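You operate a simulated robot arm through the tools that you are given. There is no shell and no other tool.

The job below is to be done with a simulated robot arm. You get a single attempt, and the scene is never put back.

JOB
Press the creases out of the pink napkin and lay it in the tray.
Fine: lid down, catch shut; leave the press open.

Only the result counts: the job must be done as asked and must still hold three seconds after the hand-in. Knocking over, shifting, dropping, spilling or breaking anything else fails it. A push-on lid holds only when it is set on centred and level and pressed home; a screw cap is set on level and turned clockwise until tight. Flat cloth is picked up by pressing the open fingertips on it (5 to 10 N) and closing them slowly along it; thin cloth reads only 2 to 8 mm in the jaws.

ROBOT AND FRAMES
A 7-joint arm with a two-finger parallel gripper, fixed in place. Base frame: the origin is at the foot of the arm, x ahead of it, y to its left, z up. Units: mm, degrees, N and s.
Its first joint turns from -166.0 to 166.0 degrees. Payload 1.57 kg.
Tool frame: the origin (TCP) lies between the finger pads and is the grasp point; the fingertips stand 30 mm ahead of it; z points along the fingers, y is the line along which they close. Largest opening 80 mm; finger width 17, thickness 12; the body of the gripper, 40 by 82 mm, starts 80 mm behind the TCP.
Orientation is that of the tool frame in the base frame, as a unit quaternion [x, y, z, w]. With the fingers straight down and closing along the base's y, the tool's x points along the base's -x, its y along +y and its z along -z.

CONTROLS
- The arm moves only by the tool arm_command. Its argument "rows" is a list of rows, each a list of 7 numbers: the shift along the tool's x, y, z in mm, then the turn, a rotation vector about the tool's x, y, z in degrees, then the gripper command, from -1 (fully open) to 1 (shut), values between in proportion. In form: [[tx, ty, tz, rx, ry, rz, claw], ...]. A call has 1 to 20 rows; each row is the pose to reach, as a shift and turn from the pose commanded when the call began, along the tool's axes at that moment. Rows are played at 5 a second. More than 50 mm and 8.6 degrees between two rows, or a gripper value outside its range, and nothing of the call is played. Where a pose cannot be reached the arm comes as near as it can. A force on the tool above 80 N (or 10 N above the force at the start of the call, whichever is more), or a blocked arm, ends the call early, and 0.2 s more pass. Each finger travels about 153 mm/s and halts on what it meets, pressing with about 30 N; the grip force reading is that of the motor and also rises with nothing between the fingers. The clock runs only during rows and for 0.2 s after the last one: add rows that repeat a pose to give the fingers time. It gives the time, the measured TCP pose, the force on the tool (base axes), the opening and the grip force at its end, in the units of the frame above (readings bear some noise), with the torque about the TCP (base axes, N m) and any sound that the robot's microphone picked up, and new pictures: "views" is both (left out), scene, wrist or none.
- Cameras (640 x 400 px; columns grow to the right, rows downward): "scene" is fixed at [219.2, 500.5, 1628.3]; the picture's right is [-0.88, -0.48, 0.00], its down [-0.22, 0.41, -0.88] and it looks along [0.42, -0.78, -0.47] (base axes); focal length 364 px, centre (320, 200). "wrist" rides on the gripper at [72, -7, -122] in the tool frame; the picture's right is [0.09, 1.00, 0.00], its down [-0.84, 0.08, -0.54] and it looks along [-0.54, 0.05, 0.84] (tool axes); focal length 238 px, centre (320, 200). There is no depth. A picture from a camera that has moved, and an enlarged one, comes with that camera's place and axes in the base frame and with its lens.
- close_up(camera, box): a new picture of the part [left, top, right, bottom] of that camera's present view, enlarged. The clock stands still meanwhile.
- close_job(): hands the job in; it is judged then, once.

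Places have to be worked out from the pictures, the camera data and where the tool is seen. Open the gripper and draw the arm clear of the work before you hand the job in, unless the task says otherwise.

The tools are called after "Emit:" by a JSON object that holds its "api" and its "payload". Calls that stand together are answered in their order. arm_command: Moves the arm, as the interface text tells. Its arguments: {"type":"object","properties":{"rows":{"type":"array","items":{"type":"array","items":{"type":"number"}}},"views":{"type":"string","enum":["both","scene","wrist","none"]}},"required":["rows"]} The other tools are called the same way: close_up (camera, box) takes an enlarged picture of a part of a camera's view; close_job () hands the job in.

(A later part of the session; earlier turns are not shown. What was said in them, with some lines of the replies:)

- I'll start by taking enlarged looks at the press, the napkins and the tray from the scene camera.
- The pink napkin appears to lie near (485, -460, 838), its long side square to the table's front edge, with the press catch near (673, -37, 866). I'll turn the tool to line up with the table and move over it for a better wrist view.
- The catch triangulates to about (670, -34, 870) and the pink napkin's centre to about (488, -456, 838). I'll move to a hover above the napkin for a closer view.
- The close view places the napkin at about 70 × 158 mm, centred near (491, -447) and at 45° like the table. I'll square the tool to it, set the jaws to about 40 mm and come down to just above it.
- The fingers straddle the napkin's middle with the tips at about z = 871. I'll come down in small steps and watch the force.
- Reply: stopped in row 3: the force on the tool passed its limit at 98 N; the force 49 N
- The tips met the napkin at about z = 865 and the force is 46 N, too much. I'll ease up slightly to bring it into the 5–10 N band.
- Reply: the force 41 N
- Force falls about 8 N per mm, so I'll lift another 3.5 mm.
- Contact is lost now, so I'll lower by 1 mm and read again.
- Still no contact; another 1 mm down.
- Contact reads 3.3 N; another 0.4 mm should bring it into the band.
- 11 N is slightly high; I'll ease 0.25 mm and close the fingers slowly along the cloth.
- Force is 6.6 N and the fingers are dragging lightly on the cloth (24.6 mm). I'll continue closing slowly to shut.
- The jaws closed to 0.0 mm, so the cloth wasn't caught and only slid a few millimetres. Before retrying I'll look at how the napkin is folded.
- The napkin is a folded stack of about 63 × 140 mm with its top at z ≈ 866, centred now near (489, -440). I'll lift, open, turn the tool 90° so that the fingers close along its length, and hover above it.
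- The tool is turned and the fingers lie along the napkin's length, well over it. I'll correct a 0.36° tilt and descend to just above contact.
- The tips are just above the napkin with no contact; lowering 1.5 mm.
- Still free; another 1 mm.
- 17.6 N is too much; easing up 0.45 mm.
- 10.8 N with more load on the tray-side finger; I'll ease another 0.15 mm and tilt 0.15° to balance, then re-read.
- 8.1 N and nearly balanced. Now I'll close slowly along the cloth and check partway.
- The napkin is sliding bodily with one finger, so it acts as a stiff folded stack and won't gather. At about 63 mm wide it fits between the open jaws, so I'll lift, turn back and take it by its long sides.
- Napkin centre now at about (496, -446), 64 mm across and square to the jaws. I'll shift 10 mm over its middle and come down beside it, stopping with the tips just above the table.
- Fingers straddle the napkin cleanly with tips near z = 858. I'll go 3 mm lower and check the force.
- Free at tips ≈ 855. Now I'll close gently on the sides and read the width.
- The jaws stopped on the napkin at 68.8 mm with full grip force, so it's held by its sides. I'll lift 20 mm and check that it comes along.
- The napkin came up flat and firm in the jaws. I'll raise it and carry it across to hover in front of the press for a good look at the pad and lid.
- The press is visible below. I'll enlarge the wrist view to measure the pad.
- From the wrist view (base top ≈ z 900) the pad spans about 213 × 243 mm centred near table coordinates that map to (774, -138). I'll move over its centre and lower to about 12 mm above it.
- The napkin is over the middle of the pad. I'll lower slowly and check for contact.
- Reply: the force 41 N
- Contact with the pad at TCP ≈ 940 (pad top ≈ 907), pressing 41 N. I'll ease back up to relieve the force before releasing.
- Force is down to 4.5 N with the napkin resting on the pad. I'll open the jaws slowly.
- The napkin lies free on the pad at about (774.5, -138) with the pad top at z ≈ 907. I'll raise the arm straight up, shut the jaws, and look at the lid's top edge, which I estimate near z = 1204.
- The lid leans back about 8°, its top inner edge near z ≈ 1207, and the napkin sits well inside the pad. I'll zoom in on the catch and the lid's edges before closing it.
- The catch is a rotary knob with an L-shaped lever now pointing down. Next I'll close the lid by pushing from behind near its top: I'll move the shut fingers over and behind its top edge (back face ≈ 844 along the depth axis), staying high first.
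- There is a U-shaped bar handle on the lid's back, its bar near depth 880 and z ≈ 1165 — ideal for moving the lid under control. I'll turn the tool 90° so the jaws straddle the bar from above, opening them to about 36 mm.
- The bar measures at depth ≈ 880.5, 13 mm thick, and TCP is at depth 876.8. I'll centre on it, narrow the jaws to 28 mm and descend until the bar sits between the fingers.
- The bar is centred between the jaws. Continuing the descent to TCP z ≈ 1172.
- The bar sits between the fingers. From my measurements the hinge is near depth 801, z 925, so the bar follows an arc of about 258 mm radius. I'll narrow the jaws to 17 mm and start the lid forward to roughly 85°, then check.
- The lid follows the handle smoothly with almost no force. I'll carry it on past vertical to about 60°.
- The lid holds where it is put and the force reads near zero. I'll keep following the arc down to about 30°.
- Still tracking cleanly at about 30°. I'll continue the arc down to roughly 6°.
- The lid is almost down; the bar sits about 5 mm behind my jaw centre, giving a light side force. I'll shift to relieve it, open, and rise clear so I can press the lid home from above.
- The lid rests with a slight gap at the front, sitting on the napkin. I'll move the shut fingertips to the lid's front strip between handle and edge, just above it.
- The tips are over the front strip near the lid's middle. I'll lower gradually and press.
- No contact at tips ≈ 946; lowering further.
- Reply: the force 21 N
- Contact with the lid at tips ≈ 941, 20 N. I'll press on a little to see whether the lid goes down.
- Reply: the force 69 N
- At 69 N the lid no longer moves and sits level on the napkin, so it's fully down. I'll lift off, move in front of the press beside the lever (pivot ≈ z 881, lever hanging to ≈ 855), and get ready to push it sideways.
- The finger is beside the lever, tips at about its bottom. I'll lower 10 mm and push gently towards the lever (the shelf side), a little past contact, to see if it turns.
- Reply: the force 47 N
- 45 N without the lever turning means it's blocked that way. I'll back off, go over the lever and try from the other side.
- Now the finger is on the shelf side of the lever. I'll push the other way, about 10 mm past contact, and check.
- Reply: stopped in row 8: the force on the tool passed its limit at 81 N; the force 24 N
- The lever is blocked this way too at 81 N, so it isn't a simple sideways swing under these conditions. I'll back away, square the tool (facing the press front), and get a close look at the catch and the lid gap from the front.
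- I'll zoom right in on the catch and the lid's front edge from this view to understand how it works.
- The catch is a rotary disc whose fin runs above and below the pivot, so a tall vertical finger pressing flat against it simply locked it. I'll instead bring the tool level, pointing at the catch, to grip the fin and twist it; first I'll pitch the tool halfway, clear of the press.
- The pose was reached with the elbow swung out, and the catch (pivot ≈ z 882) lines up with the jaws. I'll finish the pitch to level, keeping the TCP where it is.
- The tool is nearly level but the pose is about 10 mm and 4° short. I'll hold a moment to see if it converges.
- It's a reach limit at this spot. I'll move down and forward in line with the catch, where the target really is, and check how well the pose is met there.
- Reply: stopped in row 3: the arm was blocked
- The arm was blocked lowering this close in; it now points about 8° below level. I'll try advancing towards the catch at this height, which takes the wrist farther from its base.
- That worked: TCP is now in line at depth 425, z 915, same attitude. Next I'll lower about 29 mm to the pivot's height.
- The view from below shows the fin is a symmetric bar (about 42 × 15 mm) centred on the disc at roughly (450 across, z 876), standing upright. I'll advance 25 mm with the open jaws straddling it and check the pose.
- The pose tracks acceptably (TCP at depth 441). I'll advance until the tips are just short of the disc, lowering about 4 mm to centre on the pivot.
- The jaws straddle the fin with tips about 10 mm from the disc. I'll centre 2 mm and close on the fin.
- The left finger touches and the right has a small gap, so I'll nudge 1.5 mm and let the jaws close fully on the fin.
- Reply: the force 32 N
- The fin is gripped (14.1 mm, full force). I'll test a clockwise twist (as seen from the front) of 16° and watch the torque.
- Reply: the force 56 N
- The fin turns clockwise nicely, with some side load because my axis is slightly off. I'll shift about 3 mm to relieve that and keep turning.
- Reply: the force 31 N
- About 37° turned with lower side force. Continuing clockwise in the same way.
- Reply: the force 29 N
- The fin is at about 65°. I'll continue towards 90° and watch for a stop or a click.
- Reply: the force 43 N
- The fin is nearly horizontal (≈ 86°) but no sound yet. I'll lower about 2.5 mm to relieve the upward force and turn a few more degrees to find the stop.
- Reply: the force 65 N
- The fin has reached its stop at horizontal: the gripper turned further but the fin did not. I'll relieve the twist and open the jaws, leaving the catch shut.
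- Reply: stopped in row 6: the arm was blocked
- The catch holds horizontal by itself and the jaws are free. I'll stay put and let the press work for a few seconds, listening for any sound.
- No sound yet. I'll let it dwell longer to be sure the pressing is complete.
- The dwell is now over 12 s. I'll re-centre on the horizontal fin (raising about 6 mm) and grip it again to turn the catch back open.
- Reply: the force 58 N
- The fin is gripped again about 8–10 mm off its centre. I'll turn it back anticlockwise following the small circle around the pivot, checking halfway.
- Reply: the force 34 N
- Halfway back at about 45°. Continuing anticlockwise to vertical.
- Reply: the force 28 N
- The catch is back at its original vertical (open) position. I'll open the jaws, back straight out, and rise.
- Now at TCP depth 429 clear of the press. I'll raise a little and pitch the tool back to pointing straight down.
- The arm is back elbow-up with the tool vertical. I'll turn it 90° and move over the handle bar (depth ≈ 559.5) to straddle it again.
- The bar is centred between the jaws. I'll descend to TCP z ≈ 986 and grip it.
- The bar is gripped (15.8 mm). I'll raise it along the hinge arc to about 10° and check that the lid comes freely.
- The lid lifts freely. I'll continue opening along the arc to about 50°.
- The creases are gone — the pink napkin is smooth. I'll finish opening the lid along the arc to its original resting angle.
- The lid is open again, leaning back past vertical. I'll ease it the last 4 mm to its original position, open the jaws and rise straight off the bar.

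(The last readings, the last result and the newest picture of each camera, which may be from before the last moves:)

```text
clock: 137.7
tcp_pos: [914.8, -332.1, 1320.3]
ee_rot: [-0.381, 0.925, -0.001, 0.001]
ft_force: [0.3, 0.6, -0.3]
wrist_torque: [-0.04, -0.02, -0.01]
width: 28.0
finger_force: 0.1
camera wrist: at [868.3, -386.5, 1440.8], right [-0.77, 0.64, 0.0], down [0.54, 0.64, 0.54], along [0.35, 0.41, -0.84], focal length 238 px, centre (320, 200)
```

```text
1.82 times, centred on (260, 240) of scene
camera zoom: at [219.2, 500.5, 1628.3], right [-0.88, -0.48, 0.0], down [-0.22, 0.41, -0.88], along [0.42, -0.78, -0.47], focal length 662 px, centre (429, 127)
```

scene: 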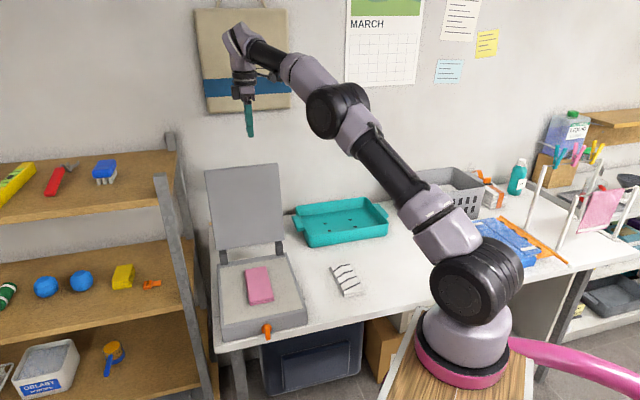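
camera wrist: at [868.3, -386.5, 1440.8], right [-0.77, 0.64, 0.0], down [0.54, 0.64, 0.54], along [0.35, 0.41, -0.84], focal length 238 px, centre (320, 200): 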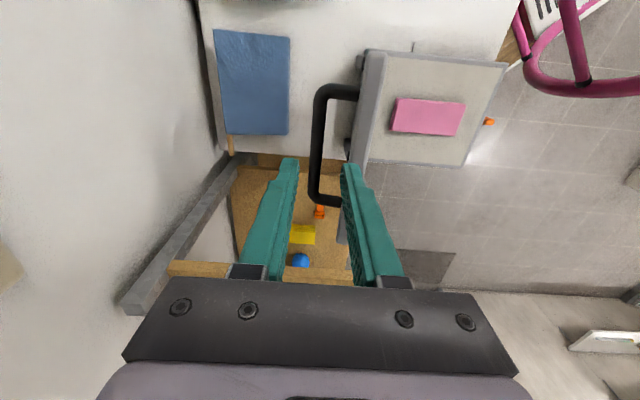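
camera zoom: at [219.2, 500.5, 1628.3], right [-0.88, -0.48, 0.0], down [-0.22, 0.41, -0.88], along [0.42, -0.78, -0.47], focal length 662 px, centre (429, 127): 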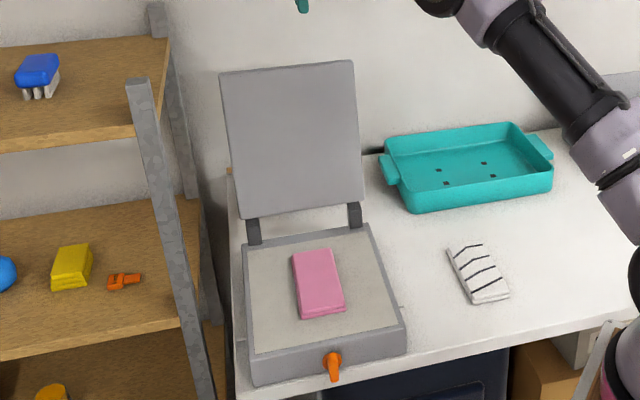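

The lid stays open and the catch is untouched. Now I'll return over the napkin on the pad, turning the tool back so the jaws span its width.

Emit:
{"api": "arm_command", "payload": {"rows": [[-6, 40, 0, 0, 0, 8.2, 0], [-12, 80, 0, 0, 0, 16.4, -0.5], [-18, 120, 0, 0, 0, 24.6, -1], [-24, 160, 0, 0, 0, 32.8, -1], [-30, 200, 0, 0, 0, 41, -1], [-37.9, 236.8, 5, 0, 0, 49.2, -1], [-37.9, 236.8, 40, 0, 0, 57.4, -1], [-37.9, 236.8, 80, 0, 0, 65.6, -1], [-37.9, 236.8, 120, 0, 0, 73.8, -1], [-37.9, 236.8, 160, 0, 0, 82, -1], [-37.9, 236.8, 200, 0, 0, 89.8, -1], [-37.9, 236.8, 240, 0, 0, 89.8, -1], [-37.9, 236.8, 280, 0, 0, 89.8, -1], [-37.9, 236.8, 320, 0, 0, 89.8, -1], [-37.9, 236.8, 320, 0, 0, 89.8, -1]], "views": "both"}}

Emit:
{"api": "close_up", "payload": {"camera": "wrist", "box": [220, 20, 460, 260]}}

```text
clock: 140.8
tcp_pos: [774.6, -136.6, 999.0]
ee_rot: [0.384, 0.923, 0.0, 0.001]
ft_force: [0.3, -0.1, 0.1]
wrist_torque: [0.0, -0.01, 0.04]
width: 79.7
finger_force: 0.1
camera wrist: at [719.3, -89.5, 1119.6], right [0.64, 0.77, 0.0], down [0.65, -0.54, 0.54], along [0.42, -0.35, -0.84], focal length 238 px, centre (320, 200)
```

scene: 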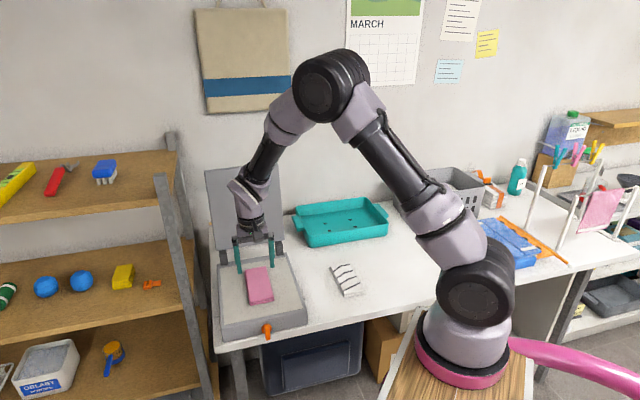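
wrist: 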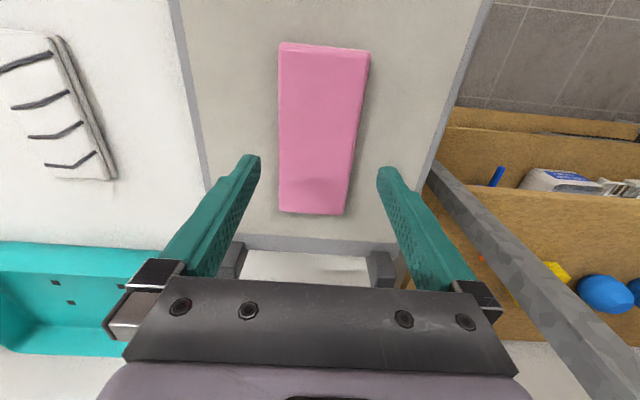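

```text
1.67 times, centred on (340, 140) of wrist
camera zoom: at [719.3, -89.5, 1119.6], right [0.64, 0.77, 0.0], down [0.65, -0.54, 0.54], along [0.42, -0.35, -0.84], focal length 397 px, centre (287, 300)
```

zoom: 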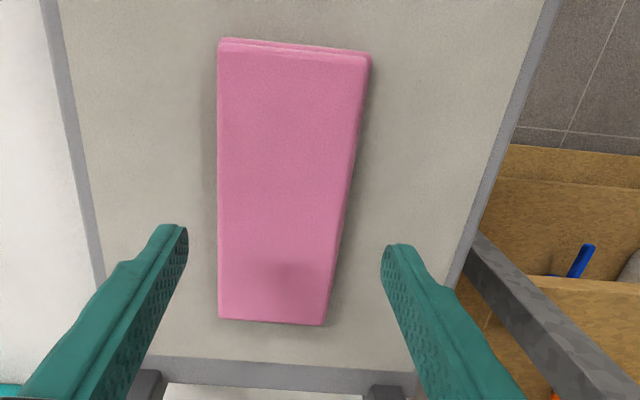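

The smooth napkin lies where I left it, centred about 2 mm off my jaws. I'll centre and descend beside it to the same grip height as before.

Emit:
{"api": "arm_command", "payload": {"rows": [[0, -2, 10, 0, 0, 0, -1], [0, -2, 25, 0, 0, 0, -1], [0, -2, 40, 0, 0, 0, -1], [0, -2, 50, 0, 0, 0, -1], [0, -2, 55, 0, 0, 0, -1], [0, -2, 57.5, 0, 0, 0, -1], [0, -2, 57.5, 0, 0, 0, -1]], "views": "wrist"}}

```text
clock: 142.4
tcp_pos: [774.4, -137.5, 942.1]
ee_rot: [0.384, 0.923, -0.001, 0.001]
ft_force: [-0.3, 0.1, -0.2]
wrist_torque: [0.01, 0.0, 0.03]
width: 80.1
finger_force: 0.1
camera wrist: at [718.0, -91.3, 1062.7], right [0.64, 0.77, 0.0], down [0.65, -0.54, 0.54], along [0.42, -0.35, -0.84], focal length 238 px, centre (320, 200)
```

wrist: 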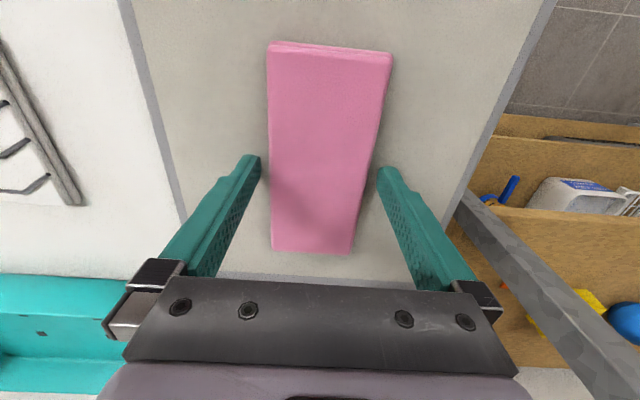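

Jaws straddle the napkin with tips just above the pad. I'll go 1.5 mm lower and close on its sides.

Emit:
{"api": "arm_command", "payload": {"rows": [[0, 0, 1.5, 0, 0, 0, -1], [0, 0, 1.5, 0, 0, 0, -0.85], [0, 0, 1.5, 0, 0, 0, -0.75], [0, 0, 1.5, 0, 0, 0, -0.7], [0, 0, 1.5, 0, 0, 0, -0.6], [0, 0, 1.5, 0, 0, 0, -0.5], [0, 0, 1.5, 0, 0, 0, -0.4], [0, 0, 1.5, 0, 0, 0, -0.3]], "views": "wrist"}}

```text
clock: 144.2
tcp_pos: [773.8, -137.6, 940.3]
ee_rot: [0.383, 0.924, 0.0, 0.001]
ft_force: [1.1, 0.5, 0.9]
wrist_torque: [-0.04, 0.05, -0.01]
width: 68.9
finger_force: 30.7
camera wrist: at [718.0, -91.3, 1061.4], right [0.64, 0.77, 0.0], down [0.65, -0.54, 0.54], along [0.42, -0.35, -0.84], focal length 238 px, centre (320, 200)
```

wrist: 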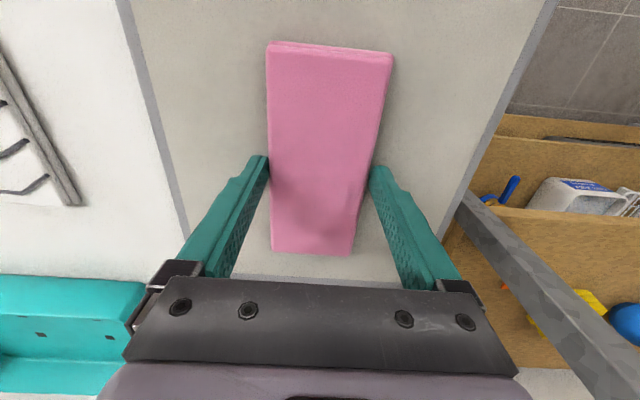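

The pressed napkin is held (68.9 mm). I'll lift it, swing it clear of the lid towards the tray — turning it 90° on the way so it lies along the tray — and hover near the tray to look.

Emit:
{"api": "arm_command", "payload": {"rows": [[0, 0, -20, 0, 0, 0, -0.3], [0, 0, -65, 0, 0, 0, -0.3], [0, 0, -110, 0, 0, 0, -0.3], [0, -45, -110, 0, 0, -8.2, -0.3], [0, -90, -110, 0, 0, -16.4, -0.3], [0, -135, -110, 0, 0, -24.6, -0.3], [0, -180, -110, 0, 0, -32.8, -0.3], [0, -225, -110, 0, 0, -41, -0.3], [-20, -265, -110, 0, 0, -49.2, -0.3], [-55, -295, -110, 0, 0, -57.4, -0.3], [-95, -320, -110, 0, 0, -65.6, -0.3], [-135, -345, -110, 0, 0, -73.8, -0.3], [-175, -365, -110, 0, 0, -82, -0.3], [-215, -377, -110, 0, 0, -90, -0.3], [-215, -377, -110, 0, 0, -90, -0.3]], "views": "both"}}

Emit:
{"api": "close_up", "payload": {"camera": "scene", "box": [200, 170, 420, 310]}}

```text
clock: 147.4
tcp_pos: [657.5, -557.2, 1050.1]
ee_rot: [-0.383, 0.924, 0.0, 0.0]
ft_force: [-0.9, 0.9, -0.5]
wrist_torque: [0.01, -0.02, 0.02]
width: 68.7
finger_force: 29.9
camera wrist: at [611.5, -611.6, 1172.1], right [-0.77, 0.64, 0.0], down [0.54, 0.65, 0.54], along [0.35, 0.42, -0.84], focal length 238 px, centre (320, 200)
```

scene: 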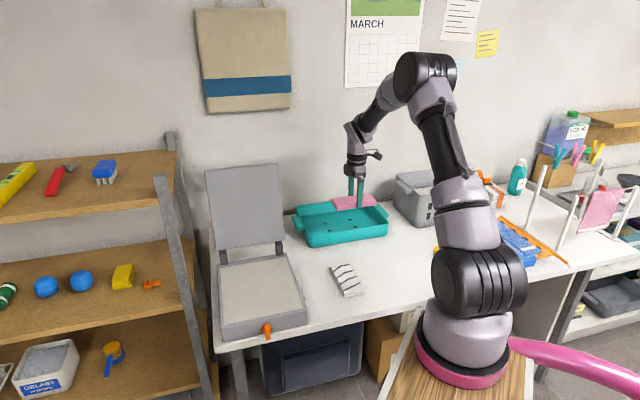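
wrist: 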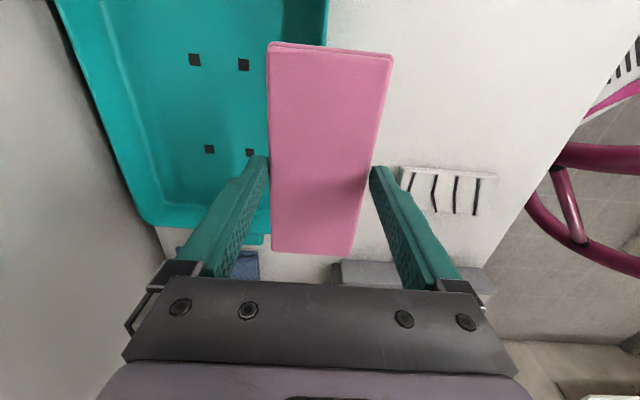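

```text
2.86 times, centred on (310, 240) of scene
camera zoom: at [219.2, 500.5, 1628.3], right [-0.88, -0.48, 0.0], down [-0.22, 0.41, -0.88], along [0.42, -0.78, -0.47], focal length 1040 px, centre (349, 86)
```

zoom: 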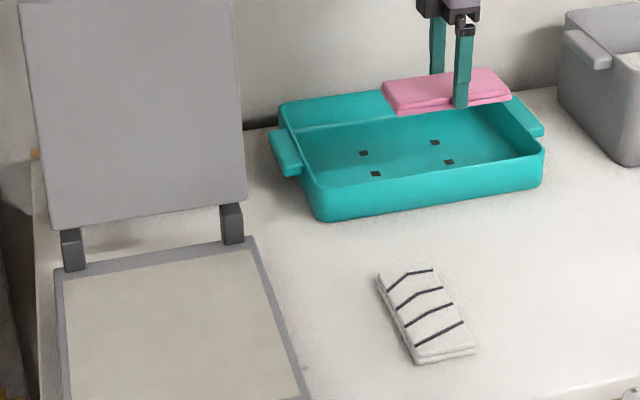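

The tray's floor marks put its centre near 78 across, 978 deep, with the floor beginning about 905 deep — the napkin can sit at depth 962 within reach. I'll move over that spot and lower to about 40 mm above the floor.

Emit:
{"api": "arm_command", "payload": {"rows": [[-1, -26, 0, 0, 0, 0, -0.3], [-2, -52, 0, 0, 0, 0, -0.3], [-3, -78, 0, 0, 0, 0, -0.3], [-4, -103, 0, 0, 0, 0, -0.3], [-4, -103, 40, 0, 0, 0, -0.3], [-4, -103, 80, 0, 0, 0, -0.3], [-4, -103, 110, 0, 0, 0, -0.3], [-4, -103, 120, 0, 0, 0, -0.3], [-4, -103, 120, 0, 0, 0, -0.3]], "views": "both"}}

Emit:
{"api": "close_up", "payload": {"camera": "scene", "box": [270, 170, 420, 270]}}

```text
clock: 149.4
tcp_pos: [734.9, -626.9, 931.1]
ee_rot: [-0.382, 0.924, -0.001, 0.001]
ft_force: [-0.3, 0.1, -0.6]
wrist_torque: [0.0, 0.01, -0.01]
width: 69.3
finger_force: 30.3
camera wrist: at [688.0, -682.1, 1051.9], right [-0.77, 0.64, 0.0], down [0.54, 0.65, 0.54], along [0.35, 0.42, -0.84], focal length 238 px, centre (320, 200)
```

scene: 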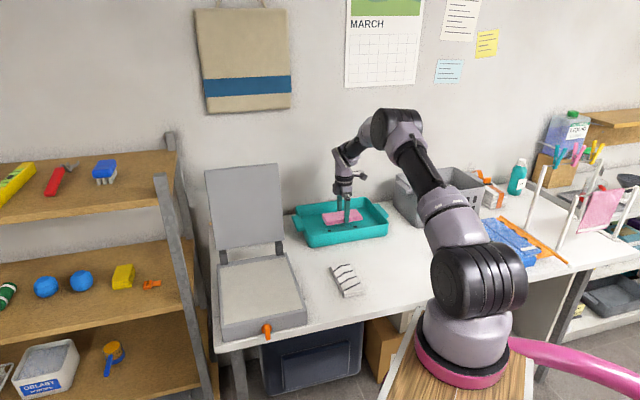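
wrist: 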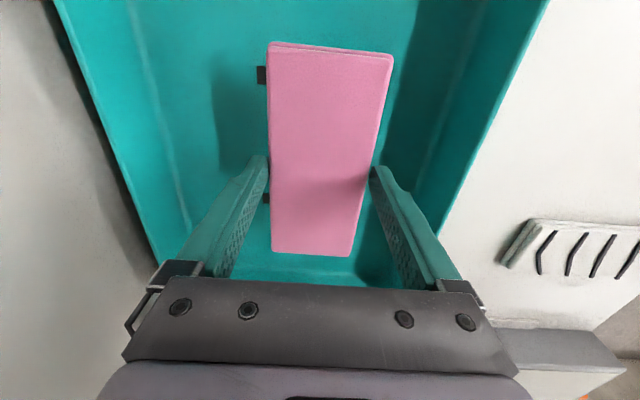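

```text
4.00 times, centred on (345, 220) of scene
camera zoom: at [219.2, 500.5, 1628.3], right [-0.88, -0.48, 0.0], down [-0.22, 0.41, -0.88], along [0.42, -0.78, -0.47], focal length 1456 px, centre (220, 120)
```

zoom: 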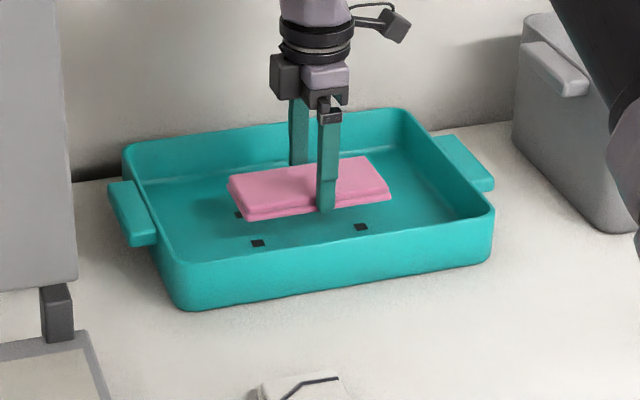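

The napkin is well inside the tray walls. I'll lower it slowly towards the floor.

Emit:
{"api": "arm_command", "payload": {"rows": [[0, 0, 10, 0, 0, 0, -0.3], [0, 0, 20, 0, 0, 0, -0.3], [0, 0, 28, 0, 0, 0, -0.3], [0, 0, 34, 0, 0, 0, -0.3], [0, 0, 34, 0, 0, 0, -0.3]], "views": "none"}}

```text
clock: 150.7
tcp_pos: [733.6, -626.5, 896.4]
ee_rot: [-0.382, 0.924, -0.002, 0.0]
ft_force: [0.1, 0.8, -0.3]
wrist_torque: [-0.01, 0.04, 0.01]
width: 69.2
finger_force: 30.0
```

No contact yet at TCP 896; lowering 3 mm more.

Emit:
{"api": "arm_command", "payload": {"rows": [[0, 0, 1.5, 0, 0, 0, -0.3], [0, 0, 3, 0, 0, 0, -0.3], [0, 0, 3, 0, 0, 0, -0.3]], "views": "none"}}

```text
clock: 151.4
tcp_pos: [734.3, -626.9, 893.2]
ee_rot: [-0.382, 0.924, 0.0, 0.0]
ft_force: [0.6, 0.1, -0.7]
wrist_torque: [0.0, -0.01, -0.01]
width: 68.9
finger_force: 30.6
```

Still free; another 2 mm.

Emit:
{"api": "arm_command", "payload": {"rows": [[0, 0, 1, 0, 0, 0, -0.3], [0, 0, 2, 0, 0, 0, -0.3], [0, 0, 2, 0, 0, 0, -0.3]], "views": "none"}}

```text
clock: 152.2
tcp_pos: [734.0, -625.5, 891.6]
ee_rot: [-0.382, 0.924, -0.001, 0.0]
ft_force: [0.5, -0.9, -1.8]
wrist_torque: [-0.02, 0.0, 0.01]
width: 68.8
finger_force: 30.3
```

Still no contact; another 2 mm.

Emit:
{"api": "arm_command", "payload": {"rows": [[0, 0, 1, 0, 0, 0, -0.3], [0, 0, 2, 0, 0, 0, -0.3], [0, 0, 2, 0, 0, 0, -0.3]], "views": "none"}}

```text
clock: 153.1
tcp_pos: [735.0, -625.9, 889.3]
ee_rot: [-0.381, 0.924, -0.001, 0.001]
ft_force: [-1.5, 1.8, 11.2]
wrist_torque: [0.39, 0.08, -0.01]
width: 68.9
finger_force: 30.0
```

Contact with the tray floor at 11 N. I'll ease up a touch and open the jaws gently.

Emit:
{"api": "arm_command", "payload": {"rows": [[0, 0, -0.4, 0, 0, 0, -0.3], [0, 0, -0.4, 0, 0, 0, -0.65], [0, 0, -0.4, 0, 0, 0, -0.75], [0, 0, -0.4, 0, 0, 0, -0.85], [0, 0, -0.4, 0, 0, 0, -0.95], [0, 0, -0.4, 0, 0, 0, -0.95]], "views": "both"}}

Emit:
{"api": "close_up", "payload": {"camera": "scene", "box": [270, 170, 420, 270]}}

```text
clock: 154.4
tcp_pos: [733.5, -626.8, 889.6]
ee_rot: [-0.382, 0.924, -0.001, 0.0]
ft_force: [-0.4, -0.4, -0.6]
wrist_torque: [0.0, 0.03, -0.01]
width: 77.7
finger_force: 0.0
camera wrist: at [687.8, -681.5, 1010.8], right [-0.77, 0.64, 0.0], down [0.54, 0.65, 0.54], along [0.35, 0.42, -0.84], focal length 238 px, centre (320, 200)
```

scene: 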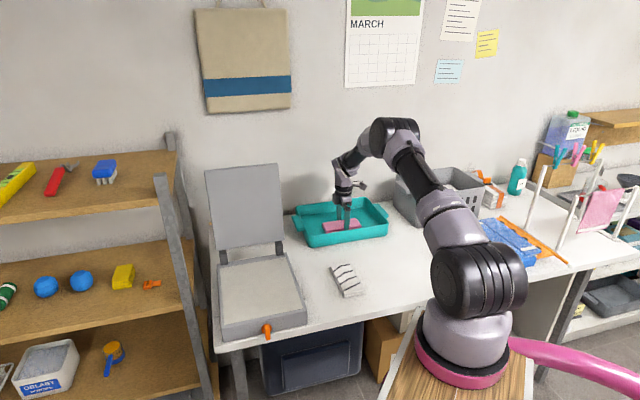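
wrist: 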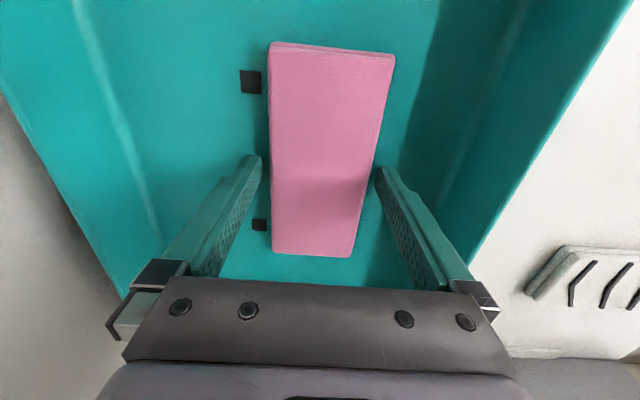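

```text
4.00 times, centred on (345, 220) of scene
camera zoom: at [219.2, 500.5, 1628.3], right [-0.88, -0.48, 0.0], down [-0.22, 0.41, -0.88], along [0.42, -0.78, -0.47], focal length 1456 px, centre (220, 120)
```

zoom: 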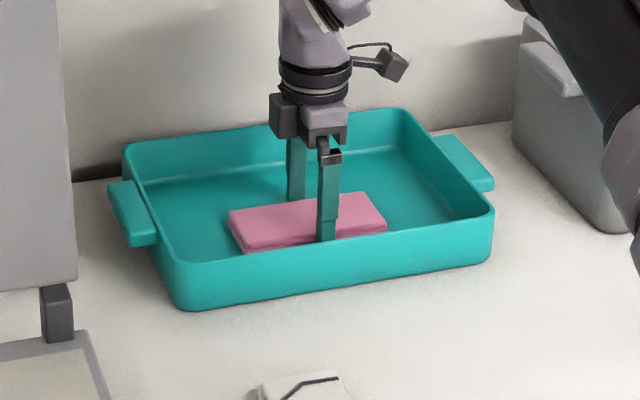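

The napkin is released flat on the tray floor. I'll rise straight up and draw the arm clear of the work, then check everything.

Emit:
{"api": "arm_command", "payload": {"rows": [[0, 0, -10, 0, 0, 0, -0.95], [0, 0, -35, 0, 0, 0, -1], [0, 0, -75, 0, 0, 0, -1], [0, 0, -120, 0, 0, 0, -1], [0, 0, -165, 0, 0, 0, -1], [0, 0, -210, 0, 0, 0, -1], [0, 30, -250, 0, 0, 0, -1], [0, 70, -280, 0, 0, 0, -1], [0, 115, -300, 0, 0, 0, -1], [0, 160, -310, 0, 0, 0, -1], [0, 205, -320, 0, 0, 0, -1], [0, 250, -330, 0, 0, 0, -1], [0, 295, -340, 0, 0, 0, -1], [0, 335, -340, 0, 0, 0, -1], [0, 335, -340, 0, 0, 0, -1]], "views": "both"}}

Emit:
{"api": "close_up", "payload": {"camera": "scene", "box": [190, 150, 430, 350]}}

Emit:
{"api": "close_up", "payload": {"camera": "scene", "box": [280, 190, 400, 270]}}

```text
clock: 157.7
tcp_pos: [498.1, -387.4, 1231.0]
ee_rot: [-0.382, 0.924, 0.0, 0.0]
ft_force: [0.3, -0.8, 0.1]
wrist_torque: [0.01, 0.0, 0.02]
width: 79.8
finger_force: 0.0
camera wrist: at [450.4, -443.3, 1351.1], right [-0.77, 0.64, 0.0], down [0.54, 0.65, 0.54], along [0.35, 0.42, -0.84], focal length 238 px, centre (320, 200)
```

scene: 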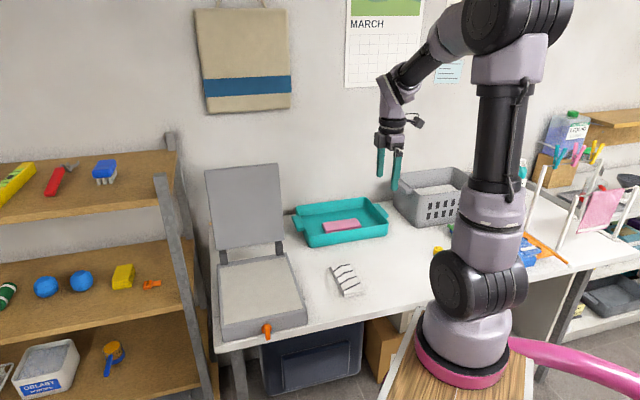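
wrist: 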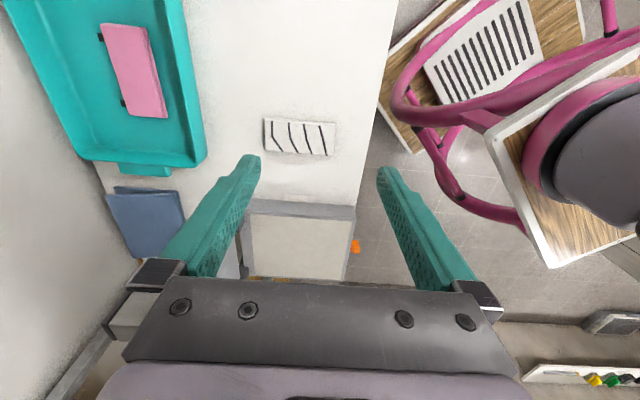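

```text
2.00 times, centred on (310, 250) of scene
camera zoom: at [219.2, 500.5, 1628.3], right [-0.88, -0.48, 0.0], down [-0.22, 0.41, -0.88], along [0.42, -0.78, -0.47], focal length 728 px, centre (340, 100)
```

zoom: 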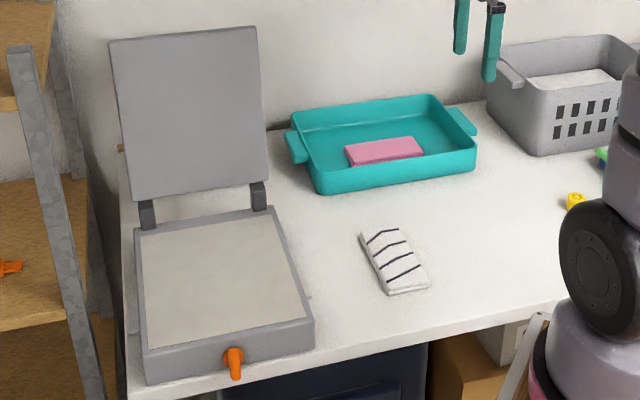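

```text
5.00 times, centred on (340, 230) of scene
camera zoom: at [219.2, 500.5, 1628.3], right [-0.88, -0.48, 0.0], down [-0.22, 0.41, -0.88], along [0.42, -0.78, -0.47], focal length 1820 px, centre (220, 50)
```

zoom: 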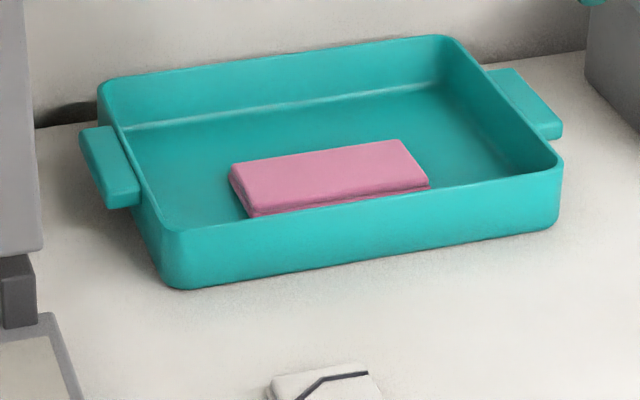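

The pressed pink napkin lies flat inside the tray. The press stands open with its catch released, the white napkin and everything else look undisturbed, and the open gripper is clear, so I'm handing the job in.

Emit:
{"api": "close_job", "payload": {}}

```text
The job is handed in.
```

The pink napkin is pressed smooth and lies flat in the tray. The press is open, with the lid up and the catch back where it started. I've handed the job in, but no verdict came back.

- **Pressing:** I closed the lid on the napkin, turned the catch shut, and left it about 14 seconds before opening up. When I lifted the lid, the crease lines were gone.
- **Picking up the napkin:** the fingertip method you described didn't catch it. It is folded into a stiff stack and only slid a few millimetres, so I gripped it by its long sides instead.
- **Catch:** my first two tries at moving it were sideways pushes that only jammed it, one reaching about 81 N and stopping the arm. I then gripped the lever and twisted it. The catch and press looked unharmed and hadn't shifted.

Nothing else appeared moved in the final pictures. The gripper is open and the arm is clear of the work.
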